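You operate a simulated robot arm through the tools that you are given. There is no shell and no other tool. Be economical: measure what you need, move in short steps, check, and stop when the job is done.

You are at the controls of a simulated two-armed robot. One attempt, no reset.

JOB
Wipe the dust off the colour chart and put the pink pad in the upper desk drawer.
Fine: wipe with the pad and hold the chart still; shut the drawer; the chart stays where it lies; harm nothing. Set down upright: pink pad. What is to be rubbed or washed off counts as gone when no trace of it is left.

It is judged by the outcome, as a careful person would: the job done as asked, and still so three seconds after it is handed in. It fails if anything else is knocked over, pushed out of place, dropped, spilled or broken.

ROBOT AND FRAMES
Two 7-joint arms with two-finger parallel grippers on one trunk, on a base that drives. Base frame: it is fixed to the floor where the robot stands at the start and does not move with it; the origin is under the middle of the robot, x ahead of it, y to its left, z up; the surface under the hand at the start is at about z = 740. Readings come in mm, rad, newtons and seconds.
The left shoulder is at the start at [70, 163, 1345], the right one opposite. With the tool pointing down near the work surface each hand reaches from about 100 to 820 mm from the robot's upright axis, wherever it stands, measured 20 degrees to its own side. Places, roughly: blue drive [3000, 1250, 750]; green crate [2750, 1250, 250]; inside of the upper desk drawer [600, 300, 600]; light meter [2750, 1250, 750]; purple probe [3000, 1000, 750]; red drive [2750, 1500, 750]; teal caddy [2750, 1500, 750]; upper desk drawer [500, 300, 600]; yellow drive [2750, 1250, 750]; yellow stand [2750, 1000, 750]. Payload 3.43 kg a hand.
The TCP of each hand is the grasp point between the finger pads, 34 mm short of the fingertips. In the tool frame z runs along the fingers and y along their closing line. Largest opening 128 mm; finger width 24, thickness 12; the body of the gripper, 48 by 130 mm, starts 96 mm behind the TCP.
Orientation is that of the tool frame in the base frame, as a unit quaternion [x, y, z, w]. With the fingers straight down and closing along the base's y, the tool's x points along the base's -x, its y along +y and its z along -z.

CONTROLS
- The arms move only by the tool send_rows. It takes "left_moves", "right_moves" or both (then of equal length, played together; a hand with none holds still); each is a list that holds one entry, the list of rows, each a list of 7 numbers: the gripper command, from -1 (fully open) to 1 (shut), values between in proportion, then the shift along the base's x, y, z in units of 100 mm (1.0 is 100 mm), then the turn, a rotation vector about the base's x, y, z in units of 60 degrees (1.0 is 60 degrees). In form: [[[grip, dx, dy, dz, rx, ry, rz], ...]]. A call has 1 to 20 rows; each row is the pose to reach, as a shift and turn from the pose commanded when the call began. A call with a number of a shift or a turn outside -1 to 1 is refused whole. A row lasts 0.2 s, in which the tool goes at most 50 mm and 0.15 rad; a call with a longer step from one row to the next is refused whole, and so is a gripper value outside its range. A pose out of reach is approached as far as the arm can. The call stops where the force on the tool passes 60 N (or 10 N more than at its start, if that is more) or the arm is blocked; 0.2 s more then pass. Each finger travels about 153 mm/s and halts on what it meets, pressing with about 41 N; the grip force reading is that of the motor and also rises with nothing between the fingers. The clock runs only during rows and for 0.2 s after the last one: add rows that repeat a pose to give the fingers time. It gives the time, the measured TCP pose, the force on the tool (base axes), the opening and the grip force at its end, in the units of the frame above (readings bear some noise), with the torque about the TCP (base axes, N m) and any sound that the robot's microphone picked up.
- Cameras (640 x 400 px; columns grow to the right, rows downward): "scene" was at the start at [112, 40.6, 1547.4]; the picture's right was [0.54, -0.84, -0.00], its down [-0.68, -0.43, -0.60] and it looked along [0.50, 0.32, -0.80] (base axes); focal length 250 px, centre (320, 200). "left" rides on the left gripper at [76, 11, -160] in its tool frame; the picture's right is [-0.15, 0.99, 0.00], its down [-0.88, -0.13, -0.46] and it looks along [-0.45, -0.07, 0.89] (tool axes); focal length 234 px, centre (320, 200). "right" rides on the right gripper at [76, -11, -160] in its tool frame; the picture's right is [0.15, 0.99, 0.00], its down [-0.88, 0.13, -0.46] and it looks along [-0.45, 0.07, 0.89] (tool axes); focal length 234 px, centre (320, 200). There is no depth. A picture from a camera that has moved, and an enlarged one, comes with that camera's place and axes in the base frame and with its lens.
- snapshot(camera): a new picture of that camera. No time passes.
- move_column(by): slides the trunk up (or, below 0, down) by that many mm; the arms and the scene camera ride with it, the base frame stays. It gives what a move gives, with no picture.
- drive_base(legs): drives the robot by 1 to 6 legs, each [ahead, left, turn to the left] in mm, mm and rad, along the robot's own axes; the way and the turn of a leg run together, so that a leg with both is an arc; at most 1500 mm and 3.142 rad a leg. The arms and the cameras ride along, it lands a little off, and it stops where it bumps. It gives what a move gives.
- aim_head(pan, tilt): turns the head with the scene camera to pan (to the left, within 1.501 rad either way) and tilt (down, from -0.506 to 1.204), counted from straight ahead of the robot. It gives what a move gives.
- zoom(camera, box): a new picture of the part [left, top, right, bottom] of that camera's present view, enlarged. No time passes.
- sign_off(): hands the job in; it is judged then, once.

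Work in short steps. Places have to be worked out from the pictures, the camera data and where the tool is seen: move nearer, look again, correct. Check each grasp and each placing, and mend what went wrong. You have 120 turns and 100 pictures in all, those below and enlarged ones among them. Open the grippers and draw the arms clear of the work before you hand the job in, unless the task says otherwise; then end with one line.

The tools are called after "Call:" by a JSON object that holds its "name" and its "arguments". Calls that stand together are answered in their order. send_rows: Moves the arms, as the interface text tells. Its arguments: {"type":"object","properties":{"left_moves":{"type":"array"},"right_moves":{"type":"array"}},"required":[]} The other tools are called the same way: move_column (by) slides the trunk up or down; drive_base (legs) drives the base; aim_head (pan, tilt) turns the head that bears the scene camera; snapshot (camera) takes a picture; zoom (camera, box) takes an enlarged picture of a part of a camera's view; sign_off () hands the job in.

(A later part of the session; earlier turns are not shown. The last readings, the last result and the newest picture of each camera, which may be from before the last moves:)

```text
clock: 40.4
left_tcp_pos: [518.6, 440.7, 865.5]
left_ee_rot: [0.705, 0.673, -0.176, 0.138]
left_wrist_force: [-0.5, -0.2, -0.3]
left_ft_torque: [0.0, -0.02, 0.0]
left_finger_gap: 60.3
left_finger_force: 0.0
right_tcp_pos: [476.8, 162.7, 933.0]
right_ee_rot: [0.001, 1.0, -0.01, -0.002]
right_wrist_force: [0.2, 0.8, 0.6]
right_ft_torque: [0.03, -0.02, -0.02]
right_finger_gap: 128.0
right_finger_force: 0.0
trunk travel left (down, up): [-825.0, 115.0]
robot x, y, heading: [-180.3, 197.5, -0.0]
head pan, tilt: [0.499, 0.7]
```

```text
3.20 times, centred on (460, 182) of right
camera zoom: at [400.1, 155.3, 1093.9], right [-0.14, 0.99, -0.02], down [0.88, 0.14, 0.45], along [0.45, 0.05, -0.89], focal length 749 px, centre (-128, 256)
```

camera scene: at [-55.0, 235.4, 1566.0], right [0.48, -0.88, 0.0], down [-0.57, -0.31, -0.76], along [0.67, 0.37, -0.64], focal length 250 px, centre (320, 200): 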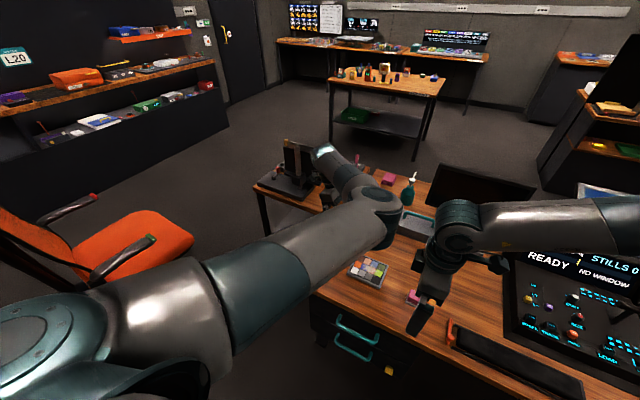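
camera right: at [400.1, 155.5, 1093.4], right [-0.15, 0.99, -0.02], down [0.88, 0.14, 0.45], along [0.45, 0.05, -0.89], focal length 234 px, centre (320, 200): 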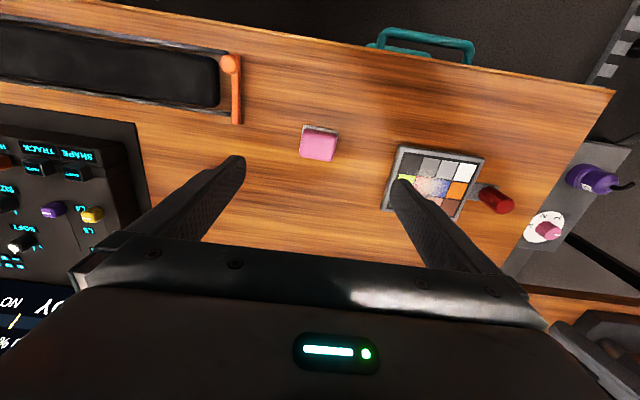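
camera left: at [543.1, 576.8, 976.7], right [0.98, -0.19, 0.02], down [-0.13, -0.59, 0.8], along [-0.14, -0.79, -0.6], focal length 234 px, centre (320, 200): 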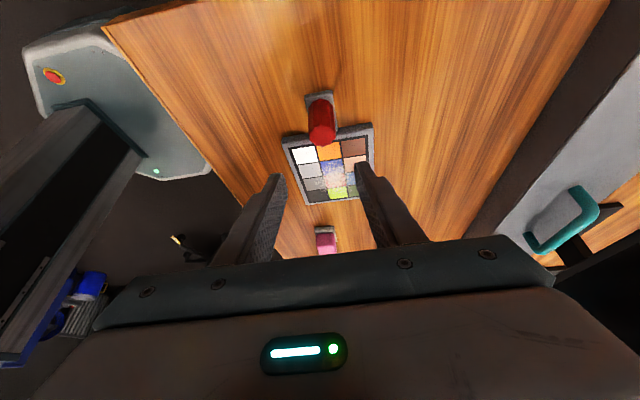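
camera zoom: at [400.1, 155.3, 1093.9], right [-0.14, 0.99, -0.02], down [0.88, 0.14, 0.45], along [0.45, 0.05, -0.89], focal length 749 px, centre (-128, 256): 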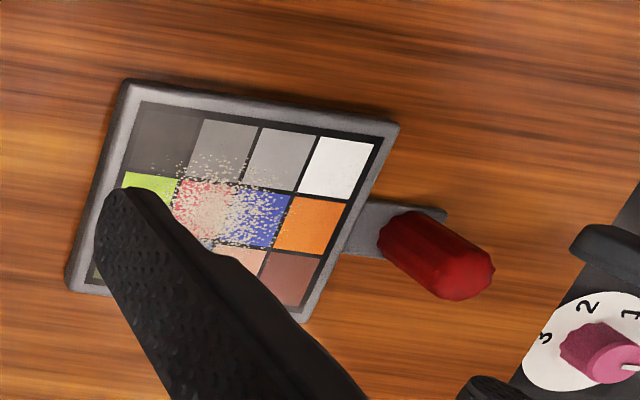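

The knob reads at [521.5, 440], which agrees. I'll lower the left hand to z≈793 and narrow the opening to 38 mm.

Call:
{"name": "send_rows", "arguments": {"left_moves": [[[0.06, 0.03, 0, -0.3, 0, 0, 0], [0.06, 0.03, 0, -0.6, 0, 0, 0], [0.06, 0.03, 0, -0.72, 0, 0, 0], [0.4, 0.03, 0, -0.72, 0, 0, 0], [0.4, 0.03, 0, -0.72, 0, 0, 0]]]}}

Call:
{"name": "zoom", "arguments": {"camera": "left", "box": [200, 80, 440, 260]}}

Call:
{"name": "zoom", "arguments": {"camera": "right", "box": [400, 120, 600, 245]}}

```text
clock: 41.6
left_tcp_pos: [521.9, 441.4, 793.3]
left_ee_rot: [0.704, 0.673, -0.177, 0.139]
left_wrist_force: [-0.3, 0.2, -0.6]
left_ft_torque: [-0.02, 0.01, 0.03]
left_finger_gap: 38.6
left_finger_force: 0.0
right_tcp_pos: [475.8, 163.4, 933.0]
right_ee_rot: [0.001, 1.0, -0.01, -0.001]
right_wrist_force: [0.4, -0.3, -0.6]
right_ft_torque: [0.03, -0.01, 0.01]
right_finger_gap: 127.9
right_finger_force: 0.0
trunk travel left (down, up): [-825.0, 115.0]
robot x, y, heading: [-179.0, 194.6, 0.002]
head pan, tilt: [0.499, 0.7]
```

```text
2.22 times, centred on (320, 170) of left
camera zoom: at [546.4, 578.0, 904.4], right [0.98, -0.19, 0.02], down [-0.13, -0.59, 0.8], along [-0.14, -0.79, -0.6], focal length 520 px, centre (320, 267)
```

zoom: 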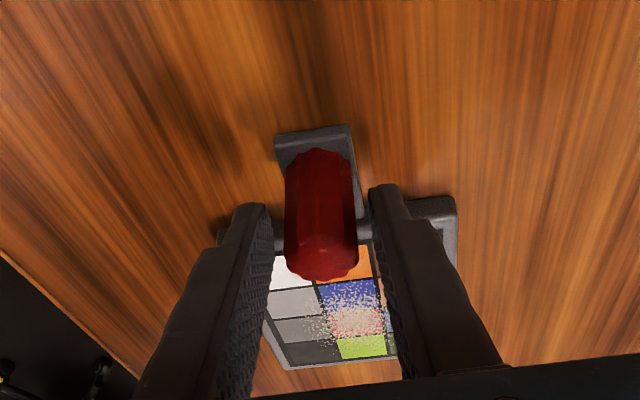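

```text
3.20 times, centred on (500, 182) of right
camera zoom: at [400.1, 155.5, 1093.9], right [-0.14, 0.99, -0.02], down [0.88, 0.14, 0.45], along [0.45, 0.05, -0.89], focal length 749 px, centre (-256, 256)
```

zoom: 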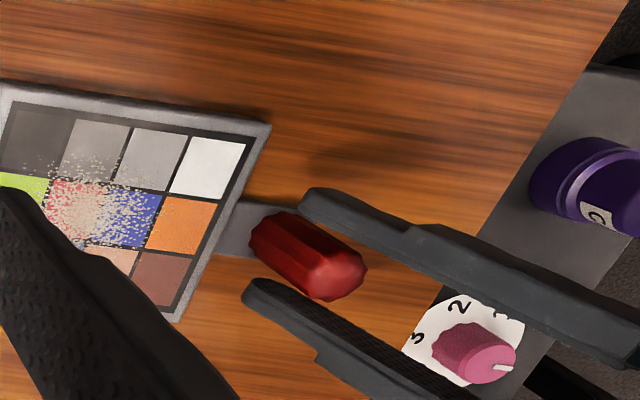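

The knob is centred between the fingers. Closing gently.

Call:
{"name": "send_rows", "arguments": {"left_moves": [[[0.5, 0, 0, 0, 0, 0, 0], [0.55, 0, 0, 0, 0, 0, 0], [0.6, 0, 0, 0, 0, 0, 0], [0.65, 0, 0, 0, 0, 0, 0], [0.8, 0, 0, 0, 0, 0, 0], [1, 0, 0, 0, 0, 0, 0]]]}}

Call:
{"name": "zoom", "arguments": {"camera": "right", "box": [400, 120, 600, 245]}}

Call:
{"name": "zoom", "arguments": {"camera": "right", "box": [270, 100, 370, 180]}}

```text
clock: 43.0
left_tcp_pos: [522.2, 440.4, 794.8]
left_ee_rot: [0.705, 0.673, -0.176, 0.139]
left_wrist_force: [2.8, 0.3, 10.2]
left_ft_torque: [-0.42, -0.76, 0.03]
left_finger_gap: 24.4
left_finger_force: 41.2
right_tcp_pos: [475.0, 163.0, 933.1]
right_ee_rot: [0.001, 1.0, -0.011, -0.001]
right_wrist_force: [0.7, 0.0, 0.0]
right_ft_torque: [-0.03, -0.01, 0.03]
right_finger_gap: 128.0
right_finger_force: 0.2
trunk travel left (down, up): [-825.0, 115.0]
robot x, y, heading: [-179.6, 198.3, -0.001]
head pan, tilt: [0.499, 0.7]
```

```text
3.20 times, centred on (500, 182) of right
camera zoom: at [399.3, 155.0, 1094.4], right [-0.14, 0.99, -0.02], down [0.88, 0.14, 0.45], along [0.45, 0.05, -0.89], focal length 749 px, centre (-256, 256)
```

zoom: 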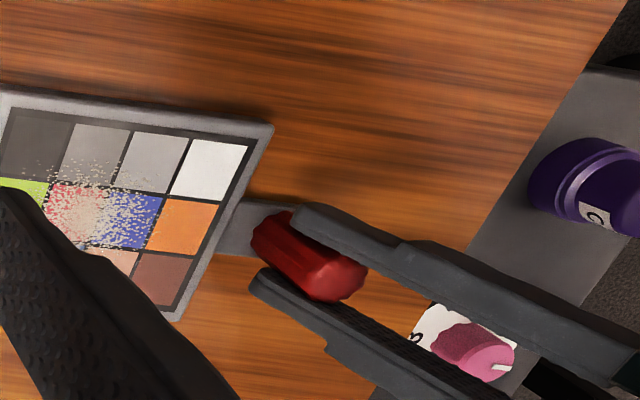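

```text
5.00 times, centred on (320, 140) of right
camera zoom: at [399.3, 155.0, 1094.4], right [-0.14, 0.99, -0.02], down [0.88, 0.14, 0.45], along [0.45, 0.05, -0.89], focal length 1171 px, centre (320, 500)
```

zoom: 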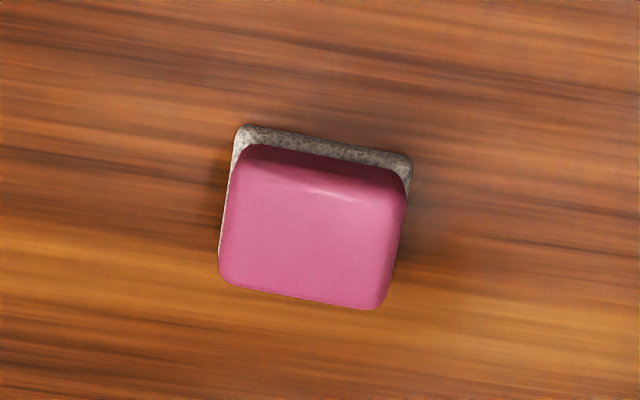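

The left hand holds the knob (24 mm) and the chart hasn't shifted. The pad is centred near [479, 159], about 50 mm in y, 38 mm in x and 30 mm high. I'll lower the right hand around it.

Call:
{"name": "send_rows", "arguments": {"right_moves": [[[-0.4, 0.03, -0.04, -0.4, 0.021, 0, 0], [-0.2, 0.03, -0.04, -0.8, 0.021, 0, 0], [-0.2, 0.03, -0.04, -1.0, 0.021, 0, 0]]]}}

Call:
{"name": "send_rows", "arguments": {"right_moves": [[[-0.2, 0, 0, -0.2, 0, 0, 0], [-0.2, 0, 0, -0.4, 0, 0, 0], [-0.2, 0, 0, -0.4, 0, 0, 0]]]}}

Call:
{"name": "snapshot", "arguments": {"camera": "right"}}

```text
clock: 43.8
left_tcp_pos: [521.0, 440.2, 795.1]
left_ee_rot: [0.705, 0.673, -0.175, 0.139]
left_wrist_force: [2.5, 0.5, 11.1]
left_ft_torque: [-0.44, -0.8, 0.05]
left_finger_gap: 25.0
left_finger_force: 41.5
right_tcp_pos: [479.7, 157.0, 832.0]
right_ee_rot: [0.001, 1.0, 0.001, -0.001]
right_wrist_force: [0.8, 0.1, -0.6]
right_ft_torque: [0.02, -0.04, 0.0]
right_finger_gap: 76.9
right_finger_force: 0.0
trunk travel left (down, up): [-825.0, 115.0]
robot x, y, heading: [-179.4, 194.9, -0.001]
head pan, tilt: [0.499, 0.7]
```

```text
clock: 44.6
left_tcp_pos: [521.2, 440.9, 794.8]
left_ee_rot: [0.705, 0.673, -0.175, 0.139]
left_wrist_force: [1.4, -0.9, 12.4]
left_ft_torque: [-0.43, -0.79, -0.01]
left_finger_gap: 24.8
left_finger_force: 41.5
right_tcp_pos: [480.4, 158.5, 791.9]
right_ee_rot: [0.0, 1.0, 0.001, -0.001]
right_wrist_force: [-0.7, 0.3, -0.4]
right_ft_torque: [0.02, 0.01, 0.03]
right_finger_gap: 76.8
right_finger_force: 0.0
trunk travel left (down, up): [-825.0, 115.0]
robot x, y, heading: [-179.0, 197.2, -0.005]
head pan, tilt: [0.499, 0.7]
```

```text
69 pictures are left
camera right: at [404.4, 147.1, 952.9], right [-0.15, 0.99, 0.0], down [0.88, 0.13, 0.45], along [0.45, 0.07, -0.89], focal length 234 px, centre (320, 200)
```

right: 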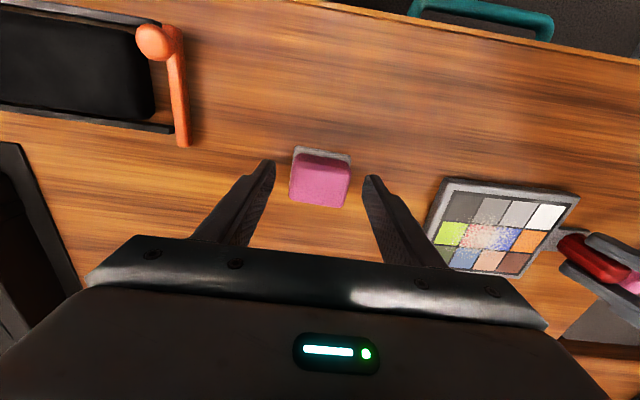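

The pad sits between the fingers. I'll lower 6 mm and close gently.

Call:
{"name": "send_rows", "arguments": {"right_moves": [[[-0.2, 0, 0, -0.06, 0, 0, 0], [0.1, 0, 0, -0.06, 0, 0, 0], [0.2, 0, 0, -0.06, 0, 0, 0], [0.3, 0, 0, -0.06, 0, 0, 0], [0.45, 0, 0, -0.06, 0, 0, 0], [0.6, 0, 0, -0.06, 0, 0, 0], [0.6, 0, 0, -0.06, 0, 0, 0]]]}}

Call:
{"name": "zoom", "arguments": {"camera": "right", "box": [220, 100, 420, 225]}}

```text
clock: 46.2
left_tcp_pos: [521.7, 440.5, 795.6]
left_ee_rot: [0.705, 0.673, -0.175, 0.138]
left_wrist_force: [-0.2, -1.4, 12.0]
left_ft_torque: [-0.4, -0.66, -0.06]
left_finger_gap: 24.7
left_finger_force: 40.6
right_tcp_pos: [480.4, 158.5, 787.0]
right_ee_rot: [0.001, 1.0, 0.001, 0.0]
right_wrist_force: [-0.2, 0.3, 0.3]
right_ft_torque: [-0.02, 0.01, -0.01]
right_finger_gap: 47.0
right_finger_force: 41.1
trunk travel left (down, up): [-825.0, 115.0]
robot x, y, heading: [-178.6, 197.7, 0.0]
head pan, tilt: [0.499, 0.7]
```

```text
3.20 times, centred on (320, 162) of right
camera zoom: at [404.5, 147.5, 947.0], right [-0.14, 0.99, 0.0], down [0.88, 0.13, 0.45], along [0.45, 0.07, -0.89], focal length 749 px, centre (320, 320)
```

zoom: 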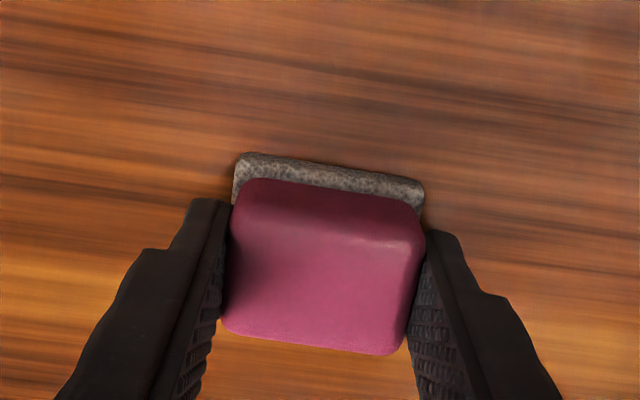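

The pad is held (47 mm). I'll lift it and carry it above the chart centre.

Call:
{"name": "send_rows", "arguments": {"right_moves": [[[0.6, 0, 0, 0.2, 0, 0, 0], [0.6, 0, 0.0, 0.5, 0, 0, 0], [0.6, 0.2, 0.4, 0.5, 0, 0, 0], [0.6, 0.4, 0.8, 0.5, 0, 0, 0], [0.6, 0.4, 1.0, 0.5, 0, 0, 0]]]}}

Call:
{"name": "send_rows", "arguments": {"right_moves": [[[0.6, 0, 0.3, 0, 0, 0, 0], [0.6, 0, 0.6, 0, 0, 0, 0], [0.6, 0, 0.72, 0, 0, 0, 0]]]}}

Call:
{"name": "snapshot", "arguments": {"camera": "left"}}

Call:
{"name": "snapshot", "arguments": {"camera": "scene"}}

```text
clock: 47.4
left_tcp_pos: [521.3, 441.1, 794.6]
left_ee_rot: [0.705, 0.673, -0.176, 0.138]
left_wrist_force: [-1.2, -0.4, 10.8]
left_ft_torque: [-0.3, -0.57, -0.02]
left_finger_gap: 24.3
left_finger_force: 40.7
right_tcp_pos: [522.1, 258.2, 835.7]
right_ee_rot: [0.0, 1.0, 0.0, -0.001]
right_wrist_force: [0.6, -0.3, -0.6]
right_ft_torque: [0.02, 0.0, -0.03]
right_finger_gap: 46.9
right_finger_force: 40.9
trunk travel left (down, up): [-825.0, 115.0]
robot x, y, heading: [-181.3, 193.8, -0.003]
head pan, tilt: [0.499, 0.7]
```

```text
clock: 48.2
left_tcp_pos: [521.8, 441.8, 795.0]
left_ee_rot: [0.705, 0.673, -0.176, 0.137]
left_wrist_force: [-0.3, 1.7, 8.6]
left_ft_torque: [-0.18, -0.44, 0.07]
left_finger_gap: 24.3
left_finger_force: 41.1
right_tcp_pos: [511.5, 314.1, 838.6]
right_ee_rot: [0.001, 1.0, 0.002, 0.0]
right_wrist_force: [-0.4, -0.5, 0.4]
right_ft_torque: [0.0, -0.06, 0.03]
right_finger_gap: 46.6
right_finger_force: 40.6
right hand out of reach, approached as far as the arm can: row 2, 3
trunk travel left (down, up): [-825.0, 115.0]
robot x, y, heading: [-182.1, 197.6, 0.001]
head pan, tilt: [0.499, 0.7]
```

```text
67 pictures are left
camera left: at [545.5, 577.7, 905.8], right [0.98, -0.19, 0.02], down [-0.13, -0.59, 0.8], along [-0.14, -0.79, -0.6], focal length 234 px, centre (320, 200)
```

left: 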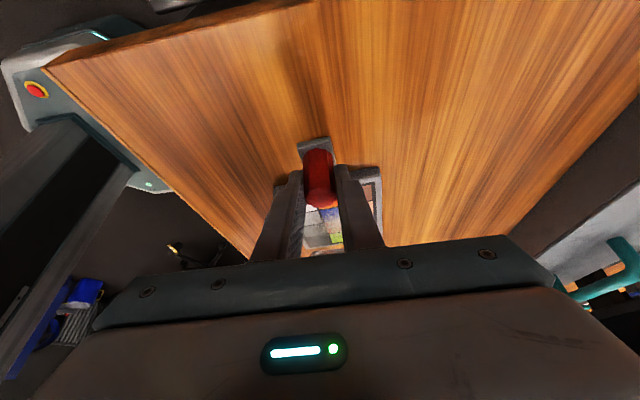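

```text
66 pictures are left
camera scene: at [-56.7, 235.1, 1566.1], right [0.48, -0.88, 0.0], down [-0.57, -0.31, -0.77], along [0.67, 0.37, -0.64], focal length 250 px, centre (320, 200)
```

scene: 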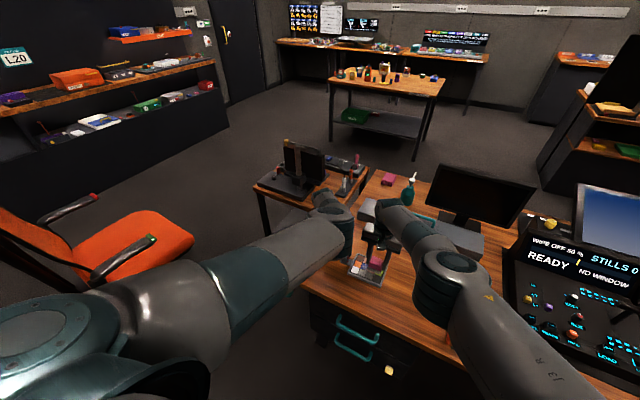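

The right arm is at full stretch before the chart's far side. I'll let go of the knob and lift both hands, then turn the base slightly left and lower the trunk to gain reach before gripping again.

Call:
{"name": "send_rows", "arguments": {"left_moves": [[[0.6, 0, 0, 0, 0, 0, 0], [0.4, 0, 0, 0, 0, 0, 0], [0.06, 0, 0, 0, 0, 0, 0], [0.06, 0, 0, 0, 0, 0, 0], [0.06, 0, 0, 0.3, 0, 0, 0], [0.06, 0, 0, 0.6, 0, 0, 0], [0.06, 0, 0, 1.0, 0, 0, 0]]], "right_moves": [[[0.6, 0, 0, 0, 0, 0, 0], [0.6, 0, -0.1, 0.1, 0, 0, 0], [0.6, 0, -0.2, 0.2, 0, 0, 0], [0.6, 0, -0.3, 0.3, 0, 0, 0], [0.6, 0, -0.3, 0.4, 0, 0, 0], [0.6, 0, -0.3, 0.7, 0, 0, 0], [0.6, 0, -0.3, 1.0, 0, 0, 0]]]}}

Call:
{"name": "send_rows", "arguments": {"left_moves": [[[0.06, 0, 0, 0.3, 0, 0, 0], [0.06, 0, 0, 0.6, 0, 0, 0]]], "right_moves": [[[0.6, 0, 0, 0.3, 0, 0, 0], [0.6, 0, 0, 0.6, 0, 0, 0]]]}}

Call:
{"name": "drive_base", "arguments": {"legs": [[0, 0, 0.1]]}}

Call:
{"name": "move_column", "arguments": {"by": -110}}

Call:
{"name": "snapshot", "arguments": {"camera": "left"}}

Call:
{"name": "snapshot", "arguments": {"camera": "right"}}

```text
clock: 49.8
left_tcp_pos: [520.9, 437.8, 894.6]
left_ee_rot: [0.706, 0.673, -0.176, 0.137]
left_wrist_force: [-0.2, -0.4, -1.2]
left_ft_torque: [-0.03, -0.03, 0.01]
left_finger_gap: 60.4
left_finger_force: 0.0
right_tcp_pos: [510.8, 282.7, 936.9]
right_ee_rot: [0.001, 1.0, 0.001, 0.0]
right_wrist_force: [0.0, 0.2, -1.0]
right_ft_torque: [0.0, 0.01, -0.02]
right_finger_gap: 46.8
right_finger_force: 41.0
trunk travel left (down, up): [-825.0, 115.0]
robot x, y, heading: [-181.0, 198.2, -0.004]
head pan, tilt: [0.499, 0.7]
```

```text
clock: 50.4
left_tcp_pos: [519.2, 438.3, 955.7]
left_ee_rot: [0.705, 0.673, -0.175, 0.139]
left_wrist_force: [-0.5, -0.5, 1.5]
left_ft_torque: [0.01, -0.04, 0.03]
left_finger_gap: 60.4
left_finger_force: 0.0
right_tcp_pos: [511.4, 284.5, 996.2]
right_ee_rot: [0.001, 1.0, 0.001, -0.001]
right_wrist_force: [0.1, -0.4, -0.7]
right_ft_torque: [-0.02, -0.01, -0.05]
right_finger_gap: 46.7
right_finger_force: 41.0
trunk travel left (down, up): [-825.0, 115.0]
robot x, y, heading: [-179.1, 195.0, -0.001]
head pan, tilt: [0.499, 0.7]
```

```text
clock: 51.3
left_tcp_pos: [493.4, 505.3, 954.4]
left_ee_rot: [0.67, 0.708, -0.169, 0.146]
left_wrist_force: [0.4, -0.9, -0.6]
left_ft_torque: [0.01, 0.02, 0.01]
left_finger_gap: 60.3
left_finger_force: 0.0
right_tcp_pos: [500.7, 353.0, 995.6]
right_ee_rot: [-0.05, 0.999, 0.001, -0.002]
right_wrist_force: [0.2, -0.5, -0.4]
right_ft_torque: [0.02, -0.04, 0.02]
right_finger_gap: 46.5
right_finger_force: 40.9
trunk travel left (down, up): [-825.0, 115.0]
robot x, y, heading: [-180.7, 196.9, 0.1]
head pan, tilt: [0.499, 0.7]
```

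```text
clock: 52.7
left_tcp_pos: [492.3, 506.2, 843.7]
left_ee_rot: [0.671, 0.707, -0.17, 0.147]
left_wrist_force: [0.5, 0.0, 0.7]
left_ft_torque: [0.06, -0.01, 0.0]
left_finger_gap: 60.4
left_finger_force: 0.1
right_tcp_pos: [500.8, 354.5, 886.4]
right_ee_rot: [-0.05, 0.999, 0.001, -0.002]
right_wrist_force: [-0.2, 0.4, 0.2]
right_ft_torque: [0.0, -0.04, 0.0]
right_finger_gap: 46.5
right_finger_force: 41.0
trunk travel left (down, up): [-715.0, 225.0]
robot x, y, heading: [-180.0, 193.8, 0.101]
head pan, tilt: [0.499, 0.7]
```

```text
65 pictures are left
camera left: at [503.3, 645.0, 955.1], right [1.0, -0.09, 0.02], down [-0.07, -0.6, 0.8], along [-0.06, -0.8, -0.6], focal length 234 px, centre (320, 200)
```

left: 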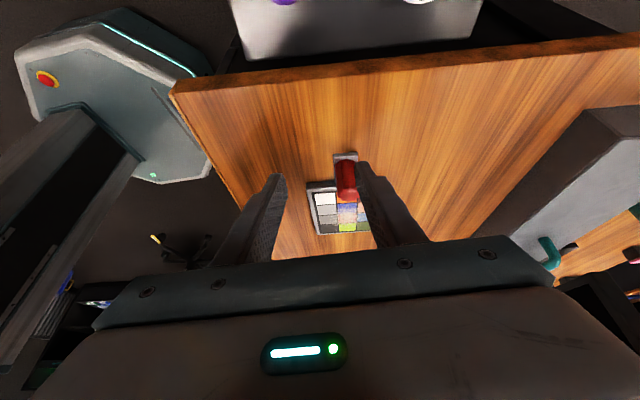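

```text
64 pictures are left
camera right: at [424.9, 335.2, 1045.8], right [-0.24, 0.97, 0.0], down [0.86, 0.22, 0.45], along [0.44, 0.11, -0.89], focal length 234 px, centre (320, 200)
```

right: 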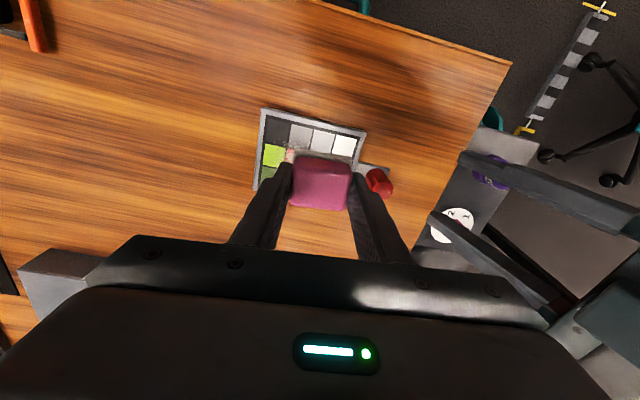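

Now the left hand goes back over the knob while the right hand steps aside.

Call:
{"name": "send_rows", "arguments": {"left_moves": [[[0.06, 0.1, -0.2, 0.0, 0, 0, 0], [0.06, 0.2, -0.4, 0.0, 0, 0, 0], [0.06, 0.29, -0.65, 0.0, 0, 0, 0], [0.06, 0.29, -0.65, 0.0, 0, 0, 0]]], "right_moves": [[[0.6, 0, -0.2, 0, 0, 0, 0], [0.6, 0, -0.4, 0, 0, 0, 0], [0.6, 0, -0.4, 0, 0, 0, 0], [0.6, 0, -0.4, 0, 0, 0, 0]]]}}

Call:
{"name": "zoom", "arguments": {"camera": "left", "box": [200, 60, 440, 240]}}

```text
clock: 53.7
left_tcp_pos: [522.3, 440.7, 843.5]
left_ee_rot: [0.67, 0.708, -0.169, 0.147]
left_wrist_force: [-0.1, 0.4, -0.1]
left_ft_torque: [-0.02, 0.0, -0.01]
left_finger_gap: 60.2
left_finger_force: 0.1
right_tcp_pos: [498.4, 313.8, 885.7]
right_ee_rot: [-0.05, 0.999, 0.001, -0.001]
right_wrist_force: [0.2, -0.4, -0.9]
right_ft_torque: [0.03, -0.01, 0.01]
right_finger_gap: 46.9
right_finger_force: 40.8
trunk travel left (down, up): [-715.0, 225.0]
robot x, y, heading: [-180.8, 195.3, 0.101]
head pan, tilt: [0.499, 0.7]
```

```text
2.22 times, centred on (320, 150) of left
camera zoom: at [532.7, 579.1, 954.7], right [1.0, -0.09, 0.02], down [-0.07, -0.6, 0.8], along [-0.06, -0.8, -0.6], focal length 520 px, centre (320, 311)
```

zoom: 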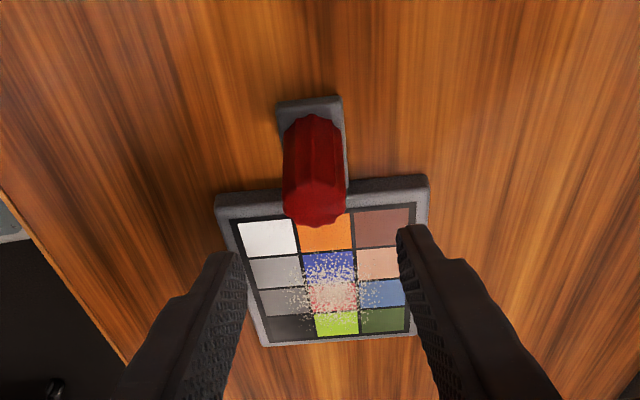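

Alignment is within 1 mm. I'll lower to z≈794 and grip again.

Call:
{"name": "send_rows", "arguments": {"left_moves": [[[0.06, -0.01, 0, -0.25, 0, 0, 0], [0.06, -0.01, 0, -0.5, 0, 0, 0], [0.4, -0.01, 0, -0.5, 0, 0, 0], [0.4, -0.01, 0, -0.5, 0, 0, 0], [0.5, -0.01, 0, -0.5, 0, 0, 0], [0.55, -0.01, 0, -0.5, 0, 0, 0], [0.6, -0.01, 0, -0.5, 0, 0, 0], [0.65, -0.01, 0, -0.5, 0, 0, 0], [0.8, -0.01, 0, -0.5, 0, 0, 0], [1, -0.01, 0, -0.5, 0, 0, 0]]]}}

Call:
{"name": "zoom", "arguments": {"camera": "left", "box": [200, 60, 440, 240]}}

```text
clock: 55.9
left_tcp_pos: [518.9, 441.6, 795.3]
left_ee_rot: [0.671, 0.707, -0.169, 0.148]
left_wrist_force: [3.5, -0.1, 10.1]
left_ft_torque: [-0.23, -0.8, 0.17]
left_finger_gap: 24.4
left_finger_force: 41.1
right_tcp_pos: [498.0, 313.4, 885.7]
right_ee_rot: [-0.05, 0.999, 0.0, -0.001]
right_wrist_force: [0.0, -1.1, -0.9]
right_ft_torque: [0.02, -0.02, -0.01]
right_finger_gap: 46.7
right_finger_force: 41.1
trunk travel left (down, up): [-715.0, 225.0]
robot x, y, heading: [-178.0, 195.5, 0.096]
head pan, tilt: [0.499, 0.7]
```

```text
2.22 times, centred on (320, 150) of left
camera zoom: at [529.9, 579.1, 906.9], right [1.0, -0.09, 0.02], down [-0.07, -0.6, 0.8], along [-0.06, -0.8, -0.6], focal length 520 px, centre (320, 311)
```

zoom: 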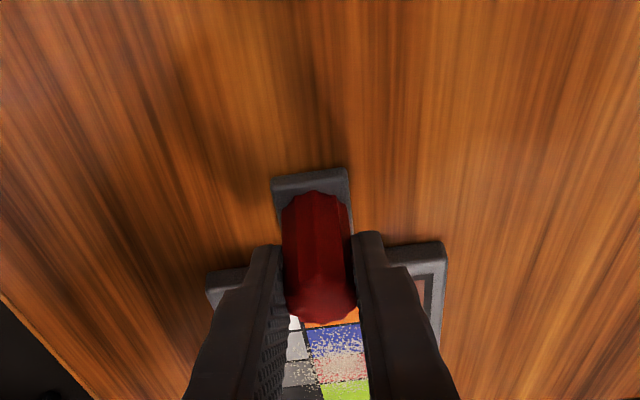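

The knob is held again. I'll bring the pad over the chart at z 838 and check reach to the far corner of the dust.

Call:
{"name": "send_rows", "arguments": {"right_moves": [[[0.6, 0.2, 0.1, -0.15, 0, 0, 0], [0.6, 0.32, 0.25, -0.3, 0, 0, 0], [0.6, 0.32, 0.42, -0.46, 0, 0, 0]]]}}

Call:
{"name": "snapshot", "arguments": {"camera": "right"}}

```text
clock: 56.7
left_tcp_pos: [518.7, 440.1, 795.2]
left_ee_rot: [0.671, 0.707, -0.169, 0.147]
left_wrist_force: [1.9, -0.6, 12.8]
left_ft_torque: [-0.42, -0.88, 0.01]
left_finger_gap: 24.5
left_finger_force: 40.4
right_tcp_pos: [530.6, 354.8, 839.5]
right_ee_rot: [-0.049, 0.999, 0.0, -0.001]
right_wrist_force: [0.1, -0.3, 0.3]
right_ft_torque: [-0.01, -0.01, -0.01]
right_finger_gap: 46.7
right_finger_force: 40.9
trunk travel left (down, up): [-715.0, 225.0]
robot x, y, heading: [-179.0, 197.7, 0.095]
head pan, tilt: [0.499, 0.7]
```

```text
61 pictures are left
camera right: at [455.7, 336.1, 998.5], right [-0.24, 0.97, 0.0], down [0.86, 0.22, 0.45], along [0.44, 0.11, -0.89], focal length 234 px, centre (320, 200)
```

right: 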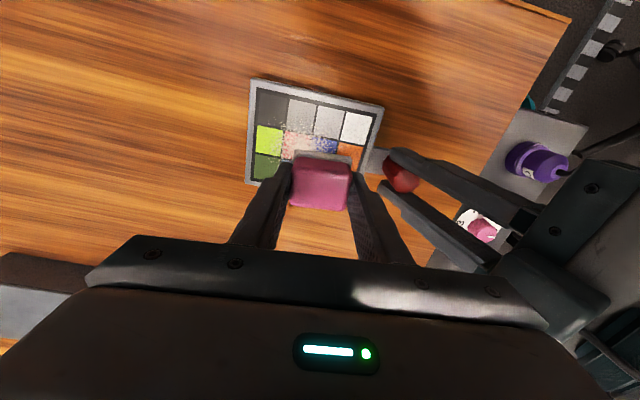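

Reach is fine. I'll lower the pad over the dust centre until it touches.

Call:
{"name": "send_rows", "arguments": {"right_moves": [[[0.6, -0.1, -0.15, -0.2, 0, 0, 0], [0.6, -0.1, -0.15, -0.33, 0, 0, 0], [0.6, -0.1, -0.15, -0.38, 0, 0, 0]]]}}

Call:
{"name": "zoom", "arguments": {"camera": "right", "box": [200, 60, 440, 210]}}

```text
clock: 57.5
left_tcp_pos: [518.5, 440.6, 794.6]
left_ee_rot: [0.67, 0.708, -0.168, 0.146]
left_wrist_force: [4.7, -2.0, 4.1]
left_ft_torque: [0.38, -1.53, 0.14]
left_finger_gap: 24.8
left_finger_force: 40.7
right_tcp_pos: [520.4, 340.5, 803.2]
right_ee_rot: [-0.05, 0.999, 0.002, -0.001]
right_wrist_force: [-2.8, -0.4, 13.5]
right_ft_torque: [-0.15, 0.39, -0.01]
right_finger_gap: 46.7
right_finger_force: 41.2
trunk travel left (down, up): [-715.0, 225.0]
robot x, y, heading: [-180.1, 195.3, 0.102]
head pan, tilt: [0.499, 0.7]
```

```text
2.67 times, centred on (320, 135) of right
camera zoom: at [445.9, 322.4, 963.2], right [-0.24, 0.97, 0.0], down [0.86, 0.22, 0.46], along [0.44, 0.11, -0.89], focal length 624 px, centre (320, 373)
```

zoom: 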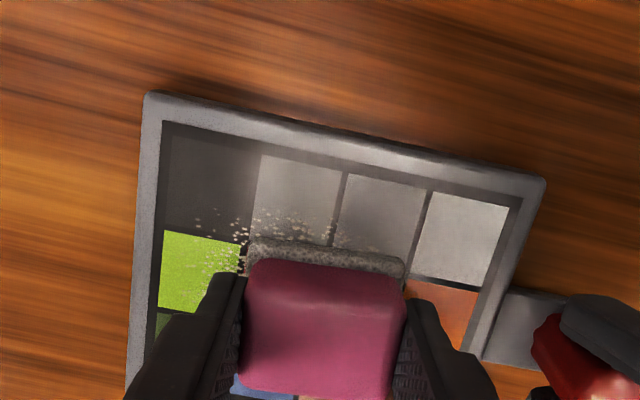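

Contact with about 13 N and the chart steady. I'll start a gentle raster over the dust.

Call:
{"name": "send_rows", "arguments": {"right_moves": [[[0.6, 0, 0.1, 0, 0, 0, 0], [0.6, 0, 0.19, 0, 0, 0, 0], [0.6, -0.1, 0.19, 0, 0, 0, 0], [0.6, -0.1, 0, 0, 0, 0, 0], [0.6, -0.1, -0.18, 0, 0, 0, 0], [0.6, -0.1, -0.32, 0, 0, 0, 0], [0.6, -0.2, -0.32, 0, 0, 0, 0], [0.6, -0.2, -0.14, 0, 0, 0, 0], [0.6, -0.2, 0.04, 0, 0, 0, 0], [0.6, -0.2, 0.19, 0, 0, 0, 0], [0.6, -0.1, 0.19, 0, 0, 0, 0], [0.6, 0.03, 0.05, 0, 0, 0, 0], [0.6, 0.03, -0.14, 0, 0, 0, 0], [0.6, 0.03, -0.32, 0, 0, 0, 0]]]}}

Call:
{"name": "zoom", "arguments": {"camera": "right", "box": [200, 60, 520, 260]}}

```text
clock: 60.5
left_tcp_pos: [518.5, 438.2, 796.1]
left_ee_rot: [0.671, 0.707, -0.169, 0.149]
left_wrist_force: [0.8, -10.0, 7.1]
left_ft_torque: [-1.56, -1.14, -0.3]
left_finger_gap: 24.5
left_finger_force: 41.4
right_tcp_pos: [521.6, 306.4, 802.9]
right_ee_rot: [-0.049, 0.999, 0.001, -0.001]
right_wrist_force: [0.5, 4.5, 5.6]
right_ft_torque: [0.16, 0.09, -0.07]
right_finger_gap: 46.8
right_finger_force: 40.7
trunk travel left (down, up): [-715.0, 225.0]
robot x, y, heading: [-181.5, 195.0, 0.103]
head pan, tilt: [0.499, 0.7]
```

```text
2.00 times, centred on (360, 160) of right
camera zoom: at [447.0, 287.8, 963.3], right [-0.24, 0.97, 0.0], down [0.86, 0.22, 0.45], along [0.44, 0.11, -0.89], focal length 468 px, centre (240, 280)
```

zoom: 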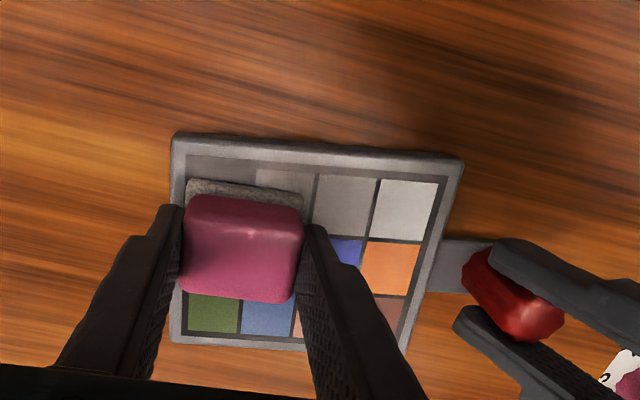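

The wiped part looks clean. Next come the far rows and a second pass.

Call:
{"name": "send_rows", "arguments": {"right_moves": [[[0.6, 0.1, 0, 0, 0, 0, 0], [0.6, 0.1, 0.18, 0, 0, 0, 0], [0.6, 0.1, 0.36, 0, 0, 0, 0], [0.6, 0.1, 0.51, 0, 0, 0, 0], [0.6, 0.2, 0.51, 0, 0, 0, 0], [0.6, 0.2, 0.34, 0, 0, 0, 0], [0.6, 0.2, 0.17, 0, 0, 0, 0], [0.6, 0.2, 0, 0, 0, 0, 0], [0.6, 0.03, 0.03, 0, 0, 0, 0], [0.6, 0.03, 0.2, 0, 0, 0, 0], [0.6, 0.03, 0.36, 0, 0, 0, 0], [0.6, 0.0, 0.51, 0, 0, 0, 0], [0.6, -0.15, 0.51, 0, 0, 0, 0], [0.6, -0.15, 0.34, 0, 0, 0, 0], [0.6, -0.15, 0.17, 0, 0, 0, 0], [0.6, -0.15, 0.0, 0, 0, 0, 0], [0.6, -0.15, 0.0, 0.15, 0, 0, 0], [0.6, -0.15, -0.2, 0.4, 0, 0, 0], [0.6, -0.15, -0.5, 0.6, 0, 0, 0], [0.6, -0.15, -0.9, 0.6, 0, 0, 0]]]}}

Call:
{"name": "zoom", "arguments": {"camera": "right", "box": [320, 60, 640, 260]}}

Call:
{"name": "snapshot", "arguments": {"camera": "left"}}

```text
clock: 64.7
left_tcp_pos: [519.0, 441.2, 794.8]
left_ee_rot: [0.67, 0.708, -0.168, 0.146]
left_wrist_force: [-2.2, 0.4, 9.5]
left_ft_torque: [-0.67, -0.69, 0.04]
left_finger_gap: 24.3
left_finger_force: 41.0
right_tcp_pos: [510.8, 213.7, 862.3]
right_ee_rot: [-0.05, 0.999, 0.002, -0.002]
right_wrist_force: [-0.2, -0.4, -1.2]
right_ft_torque: [0.02, 0.0, -0.03]
right_finger_gap: 46.8
right_finger_force: 40.2
right hand out of reach, approached as far as the arm can: row 5
trunk travel left (down, up): [-715.0, 225.0]
robot x, y, heading: [-176.8, 195.7, 0.098]
head pan, tilt: [0.499, 0.7]
```

```text
2.00 times, centred on (480, 160) of right
camera zoom: at [435.5, 195.3, 1022.9], right [-0.24, 0.97, 0.0], down [0.86, 0.22, 0.45], along [0.44, 0.11, -0.89], focal length 468 px, centre (0, 280)
```

zoom: 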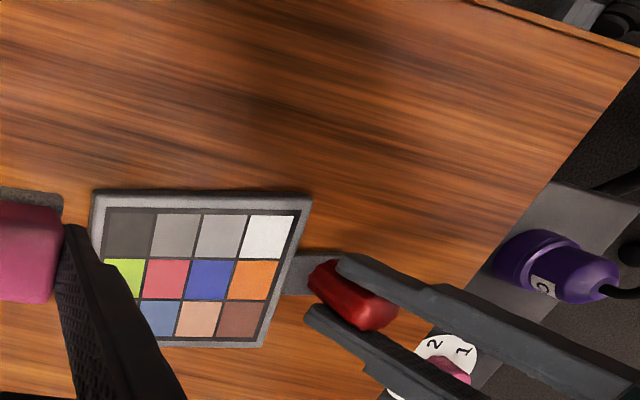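

```text
57 pictures are left
camera left: at [528.7, 578.8, 907.0], right [1.0, -0.09, 0.02], down [-0.07, -0.6, 0.8], along [-0.06, -0.8, -0.6], focal length 234 px, centre (320, 200)
```

left: 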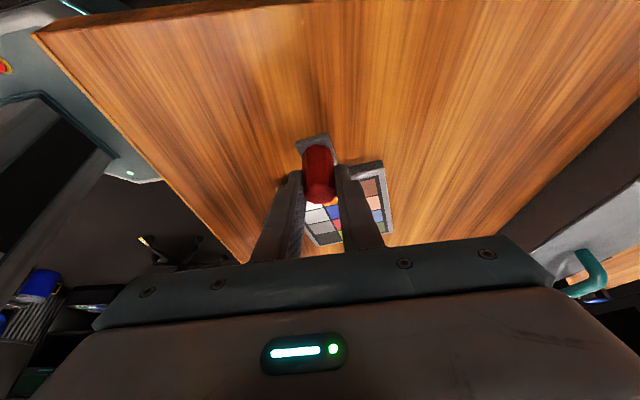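

It looks clean. I'll move the pad farther off and inspect the whole chart up close before letting go.

Call:
{"name": "send_rows", "arguments": {"right_moves": [[[0.6, -0.2, -0.3, 0.2, 0, 0, 0], [0.6, -0.4, -0.5, 0.3, 0, 0, 0]]]}}

Call:
{"name": "zoom", "arguments": {"camera": "right", "box": [370, 100, 530, 200]}}

```text
clock: 65.3
left_tcp_pos: [519.2, 439.4, 795.2]
left_ee_rot: [0.67, 0.707, -0.169, 0.148]
left_wrist_force: [-0.2, -0.6, 11.8]
left_ft_torque: [-0.25, -0.59, -0.1]
left_finger_gap: 24.5
left_finger_force: 41.2
right_tcp_pos: [470.0, 165.4, 891.1]
right_ee_rot: [-0.05, 0.999, 0.0, 0.0]
right_wrist_force: [0.4, 0.4, -0.2]
right_ft_torque: [-0.03, 0.02, -0.03]
right_finger_gap: 46.8
right_finger_force: 40.8
trunk travel left (down, up): [-715.0, 225.0]
robot x, y, heading: [-177.4, 197.7, 0.101]
head pan, tilt: [0.499, 0.7]
```

```text
4.00 times, centred on (450, 150) of right
camera zoom: at [394.8, 147.6, 1051.7], right [-0.24, 0.97, 0.0], down [0.86, 0.22, 0.45], along [0.44, 0.11, -0.89], focal length 937 px, centre (-200, 400)
```

zoom: 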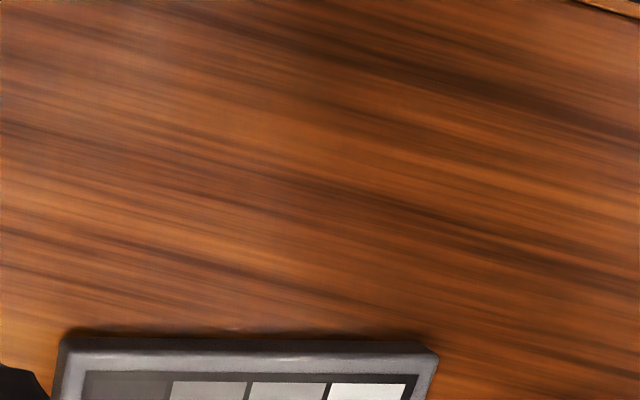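

Call:
{"name": "zoom", "arguments": {"camera": "right", "box": [370, 170, 530, 270]}}

Call:
{"name": "zoom", "arguments": {"camera": "scene", "box": [300, 220, 440, 390]}}

```text
4.00 times, centred on (450, 220) of right
camera zoom: at [394.8, 147.6, 1051.7], right [-0.24, 0.97, 0.0], down [0.86, 0.22, 0.45], along [0.44, 0.11, -0.89], focal length 937 px, centre (-200, 120)
```

zoom: 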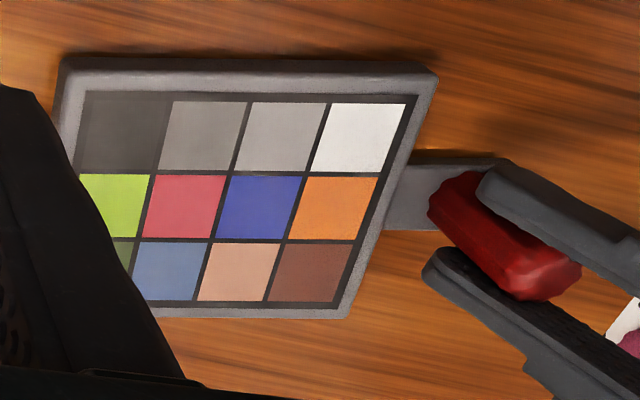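

```text
2.35 times, centred on (370, 305) of scene
camera zoom: at [-61.8, 248.5, 1456.1], right [0.56, -0.83, 0.0], down [-0.53, -0.36, -0.77], along [0.63, 0.43, -0.64], focal length 588 px, centre (202, -47)
```

zoom: 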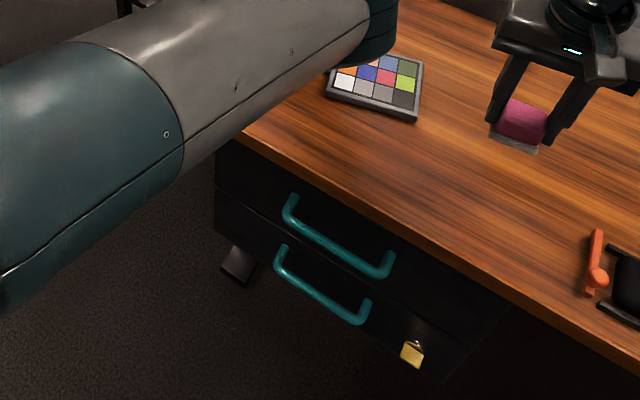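

Call:
{"name": "zoom", "arguments": {"camera": "scene", "box": [375, 240, 407, 272]}}

Call:
{"name": "zoom", "arguments": {"camera": "right", "box": [384, 190, 464, 250]}}

```text
12.50 times, centred on (391, 256) of scene
camera zoom: at [-61.8, 248.5, 1456.1], right [0.56, -0.83, 0.0], down [-0.53, -0.36, -0.77], along [0.63, 0.43, -0.64], focal length 3122 px, centre (-568, -500)
```

zoom: 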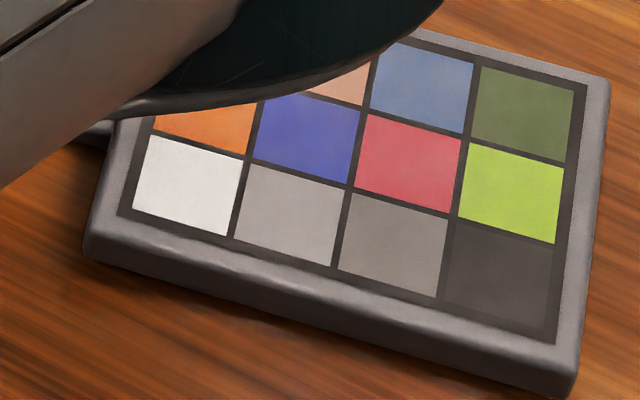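

```text
6.67 times, centred on (424, 220) of right
camera zoom: at [394.8, 147.6, 1051.7], right [-0.24, 0.97, 0.0], down [0.86, 0.22, 0.45], along [0.44, 0.11, -0.89], focal length 1561 px, centre (-373, 67)
```

zoom: 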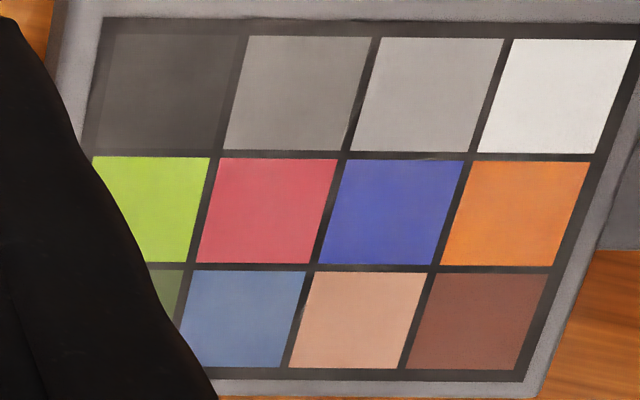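

The chart is clean and hasn't moved. I'll release the knob, lift the left hand straight up, and pull the pad back clear of the desk.

Call:
{"name": "send_rows", "arguments": {"left_moves": [[[0.6, 0, 0, 0, 0, 0, 0], [0.4, 0, 0, 0, 0, 0, 0], [0.06, 0, 0, 0, 0, 0, 0], [0.06, 0, 0, 0, 0, 0, 0], [0.06, 0, 0, 0.3, 0, 0, 0], [0.06, 0, 0, 0.6, 0, 0, 0], [0.06, 0, 0, 1.0, 0, 0, 0]]], "right_moves": [[[0.6, -0.2, 0, 0.05, 0, 0, 0], [0.6, -0.4, 0, 0.1, 0, 0, 0], [0.6, -0.6, 0, 0.1, 0, 0, 0], [0.6, -0.8, 0, 0.1, 0, 0, 0], [0.6, -1, 0, 0.1, 0, 0, 0], [0.6, -1, 0, 0.1, 0, 0, 0], [0.6, -1, 0, 0.1, 0, 0, 0]]]}}

Call:
{"name": "send_rows", "arguments": {"left_moves": [[[0.06, 0, 0, 0.3, 0, 0, 0], [0.06, 0, 0, 0.6, 0, 0, 0], [0.06, 0, 0.0, 0.8, 0, 0, 0], [0.06, 0, 0.0, 0.8, 0, 0, 0]]], "right_moves": [[[0.6, -0.3, 0, 0, 0, 0, 0], [0.6, -0.6, 0, 0, 0, 0, 0], [0.6, -0.9, 0, 0, 0, 0, 0], [0.6, -1, 0, 0, 0, 0, 0]]]}}

Call:
{"name": "snapshot", "arguments": {"camera": "left"}}

```text
clock: 66.9
left_tcp_pos: [521.3, 442.8, 892.5]
left_ee_rot: [0.67, 0.708, -0.169, 0.148]
left_wrist_force: [-0.8, -1.0, 0.4]
left_ft_torque: [-0.03, -0.03, 0.03]
left_finger_gap: 60.1
left_finger_force: 0.1
right_tcp_pos: [368.1, 167.5, 899.1]
right_ee_rot: [-0.049, 0.999, 0.001, -0.001]
right_wrist_force: [0.1, -0.5, -0.4]
right_ft_torque: [0.0, -0.01, 0.02]
right_finger_gap: 46.5
right_finger_force: 40.9
trunk travel left (down, up): [-715.0, 225.0]
robot x, y, heading: [-179.7, 195.5, 0.097]
head pan, tilt: [0.499, 0.7]
```

```text
clock: 67.9
left_tcp_pos: [520.6, 441.3, 970.6]
left_ee_rot: [0.67, 0.707, -0.17, 0.147]
left_wrist_force: [0.4, 0.3, 0.4]
left_ft_torque: [0.03, -0.02, -0.01]
left_finger_gap: 60.5
left_finger_force: 0.1
right_tcp_pos: [269.8, 169.0, 899.4]
right_ee_rot: [-0.049, 0.999, 0.001, -0.001]
right_wrist_force: [0.8, -0.4, -1.0]
right_ft_torque: [-0.01, 0.0, -0.01]
right_finger_gap: 46.7
right_finger_force: 41.1
trunk travel left (down, up): [-715.0, 225.0]
robot x, y, heading: [-178.6, 194.0, 0.103]
head pan, tilt: [0.499, 0.7]
```

```text
51 pictures are left
camera left: at [531.4, 580.8, 1082.8], right [1.0, -0.09, 0.02], down [-0.07, -0.6, 0.8], along [-0.06, -0.8, -0.6], focal length 234 px, centre (320, 200)
```

left: 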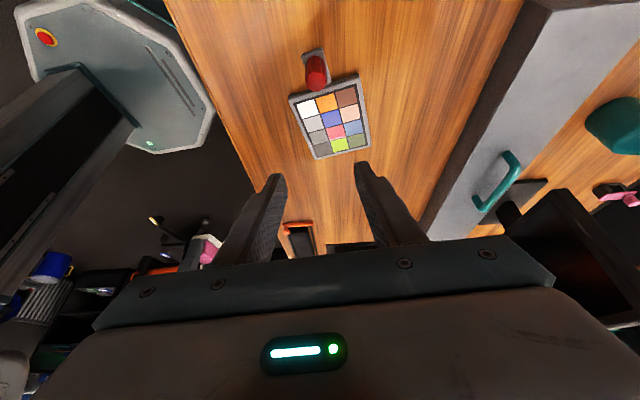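

The chart is clean and in place. Next is the drawer: I'll straighten the base and back off so the handle comes where the left hand works well, about (700, 245) relative to the robot.

Call:
{"name": "drive_base", "arguments": {"legs": [[0, 0, -0.1], [-200, 0, 0], [0, -146, 0]]}}

Call:
{"name": "move_column", "arguments": {"by": -100}}

Call:
{"name": "snapshot", "arguments": {"camera": "left"}}

Call:
{"name": "snapshot", "arguments": {"camera": "scene"}}

```text
clock: 71.0
left_tcp_pos: [339.8, 219.3, 970.5]
left_ee_rot: [0.707, 0.671, -0.177, 0.138]
left_wrist_force: [-0.1, -0.2, 0.4]
left_ft_torque: [0.04, 0.02, -0.03]
left_finger_gap: 60.3
left_finger_force: 0.1
right_tcp_pos: [61.8, -26.9, 900.6]
right_ee_rot: [0.003, 1.0, 0.001, -0.002]
right_wrist_force: [0.0, -0.4, 0.3]
right_ft_torque: [0.0, 0.0, 0.0]
right_finger_gap: 46.7
right_finger_force: 41.2
trunk travel left (down, up): [-715.0, 225.0]
robot x, y, heading: [-382.1, 42.9, -0.007]
head pan, tilt: [0.499, 0.7]
```

```text
clock: 72.3
left_tcp_pos: [339.9, 218.5, 871.5]
left_ee_rot: [0.706, 0.672, -0.177, 0.138]
left_wrist_force: [0.5, 0.0, 0.7]
left_ft_torque: [-0.02, -0.01, -0.01]
left_finger_gap: 60.2
left_finger_force: 0.1
right_tcp_pos: [59.4, -27.5, 800.4]
right_ee_rot: [0.003, 1.0, 0.001, -0.002]
right_wrist_force: [-0.5, -0.4, -0.2]
right_ft_torque: [0.04, -0.02, -0.02]
right_finger_gap: 46.7
right_finger_force: 41.4
trunk travel left (down, up): [-615.0, 325.0]
robot x, y, heading: [-385.2, 46.9, -0.006]
head pan, tilt: [0.499, 0.7]
```

```text
50 pictures are left
camera left: at [364.3, 355.0, 983.0], right [0.98, -0.19, 0.02], down [-0.13, -0.59, 0.8], along [-0.14, -0.79, -0.6], focal length 234 px, centre (320, 200)
```

left: 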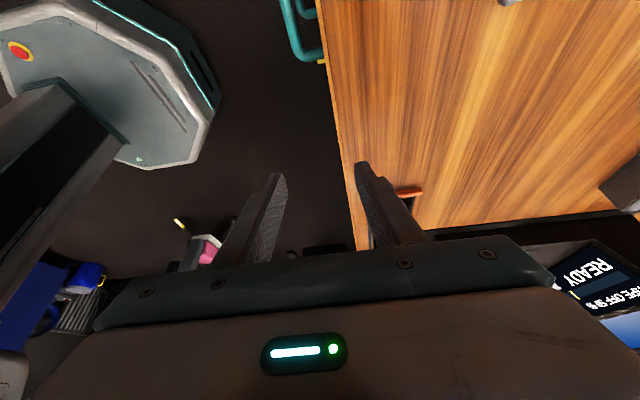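

```text
49 pictures are left
camera scene: at [-259.2, 87.0, 1356.1], right [0.47, -0.88, 0.0], down [-0.57, -0.3, -0.76], along [0.67, 0.36, -0.64], focal length 250 px, centre (320, 200)
```

scene: 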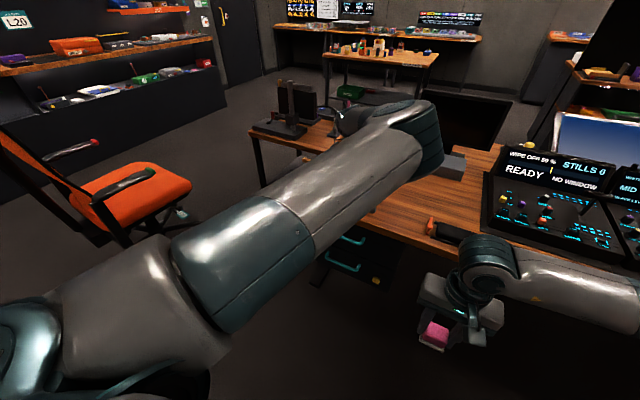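

The left hand now moves over the middle of the upper handle, still above desk height.

Call:
{"name": "send_rows", "arguments": {"left_moves": [[[0.06, -0.1, 0.4, 0, 0, 0, 0.04], [0.06, -0.2, 0.75, 0, 0, 0, 0.04], [0.06, -0.2, 0.75, -0.1, 0, 0, 0.04]]]}}

Call:
{"name": "snapshot", "arguments": {"camera": "left"}}

Call:
{"name": "zoom", "arguments": {"camera": "scene", "box": [280, 180, 440, 300]}}

```text
clock: 73.1
left_tcp_pos: [319.3, 294.5, 859.8]
left_ee_rot: [0.692, 0.687, -0.173, 0.141]
left_wrist_force: [0.1, 1.0, 0.2]
left_ft_torque: [-0.01, 0.02, 0.02]
left_finger_gap: 60.1
left_finger_force: 0.0
right_tcp_pos: [61.3, -28.0, 800.2]
right_ee_rot: [0.004, 1.0, 0.001, -0.002]
right_wrist_force: [-0.4, 0.1, -1.0]
right_ft_torque: [-0.03, 0.01, 0.01]
right_finger_gap: 46.7
right_finger_force: 40.9
trunk travel left (down, up): [-615.0, 325.0]
robot x, y, heading: [-384.5, 50.9, -0.004]
head pan, tilt: [0.499, 0.7]
```

```text
48 pictures are left
camera left: at [338.4, 431.5, 971.3], right [0.99, -0.15, 0.02], down [-0.11, -0.59, 0.8], along [-0.11, -0.79, -0.6], focal length 234 px, centre (320, 200)
```

left: 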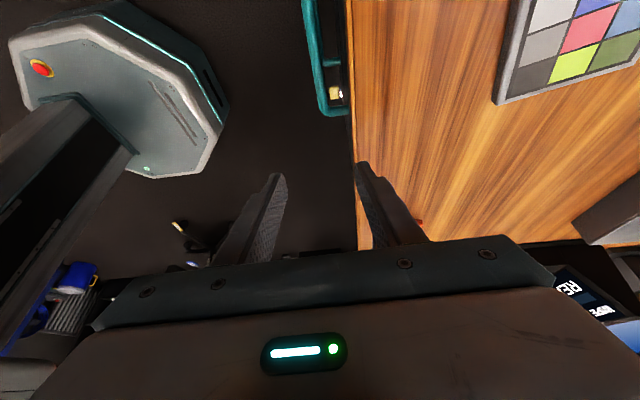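

```text
3.33 times, centred on (360, 240) of scene
camera zoom: at [-258.4, 86.4, 1356.0], right [0.47, -0.88, 0.0], down [-0.57, -0.3, -0.76], along [0.67, 0.36, -0.64], focal length 833 px, centre (187, 67)
```

zoom: 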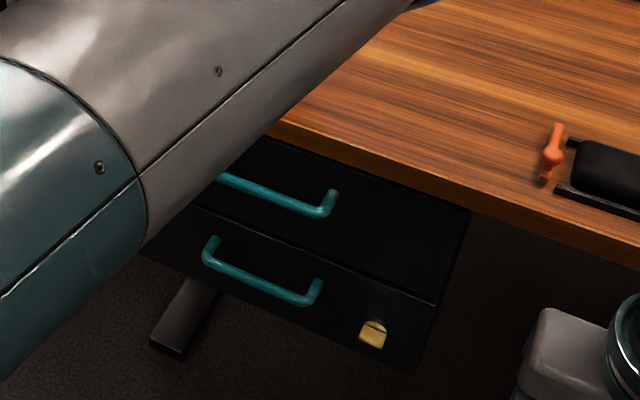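

Call:
{"name": "zoom", "arguments": {"camera": "left", "box": [270, 0, 390, 130]}}

```text
3.08 times, centred on (330, 65) of left
camera zoom: at [338.4, 431.5, 971.3], right [0.99, -0.15, 0.02], down [-0.11, -0.59, 0.8], along [-0.11, -0.79, -0.6], focal length 720 px, centre (289, 615)
```

zoom: 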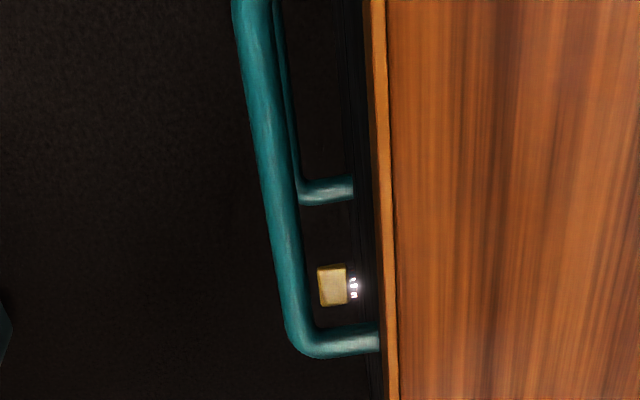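

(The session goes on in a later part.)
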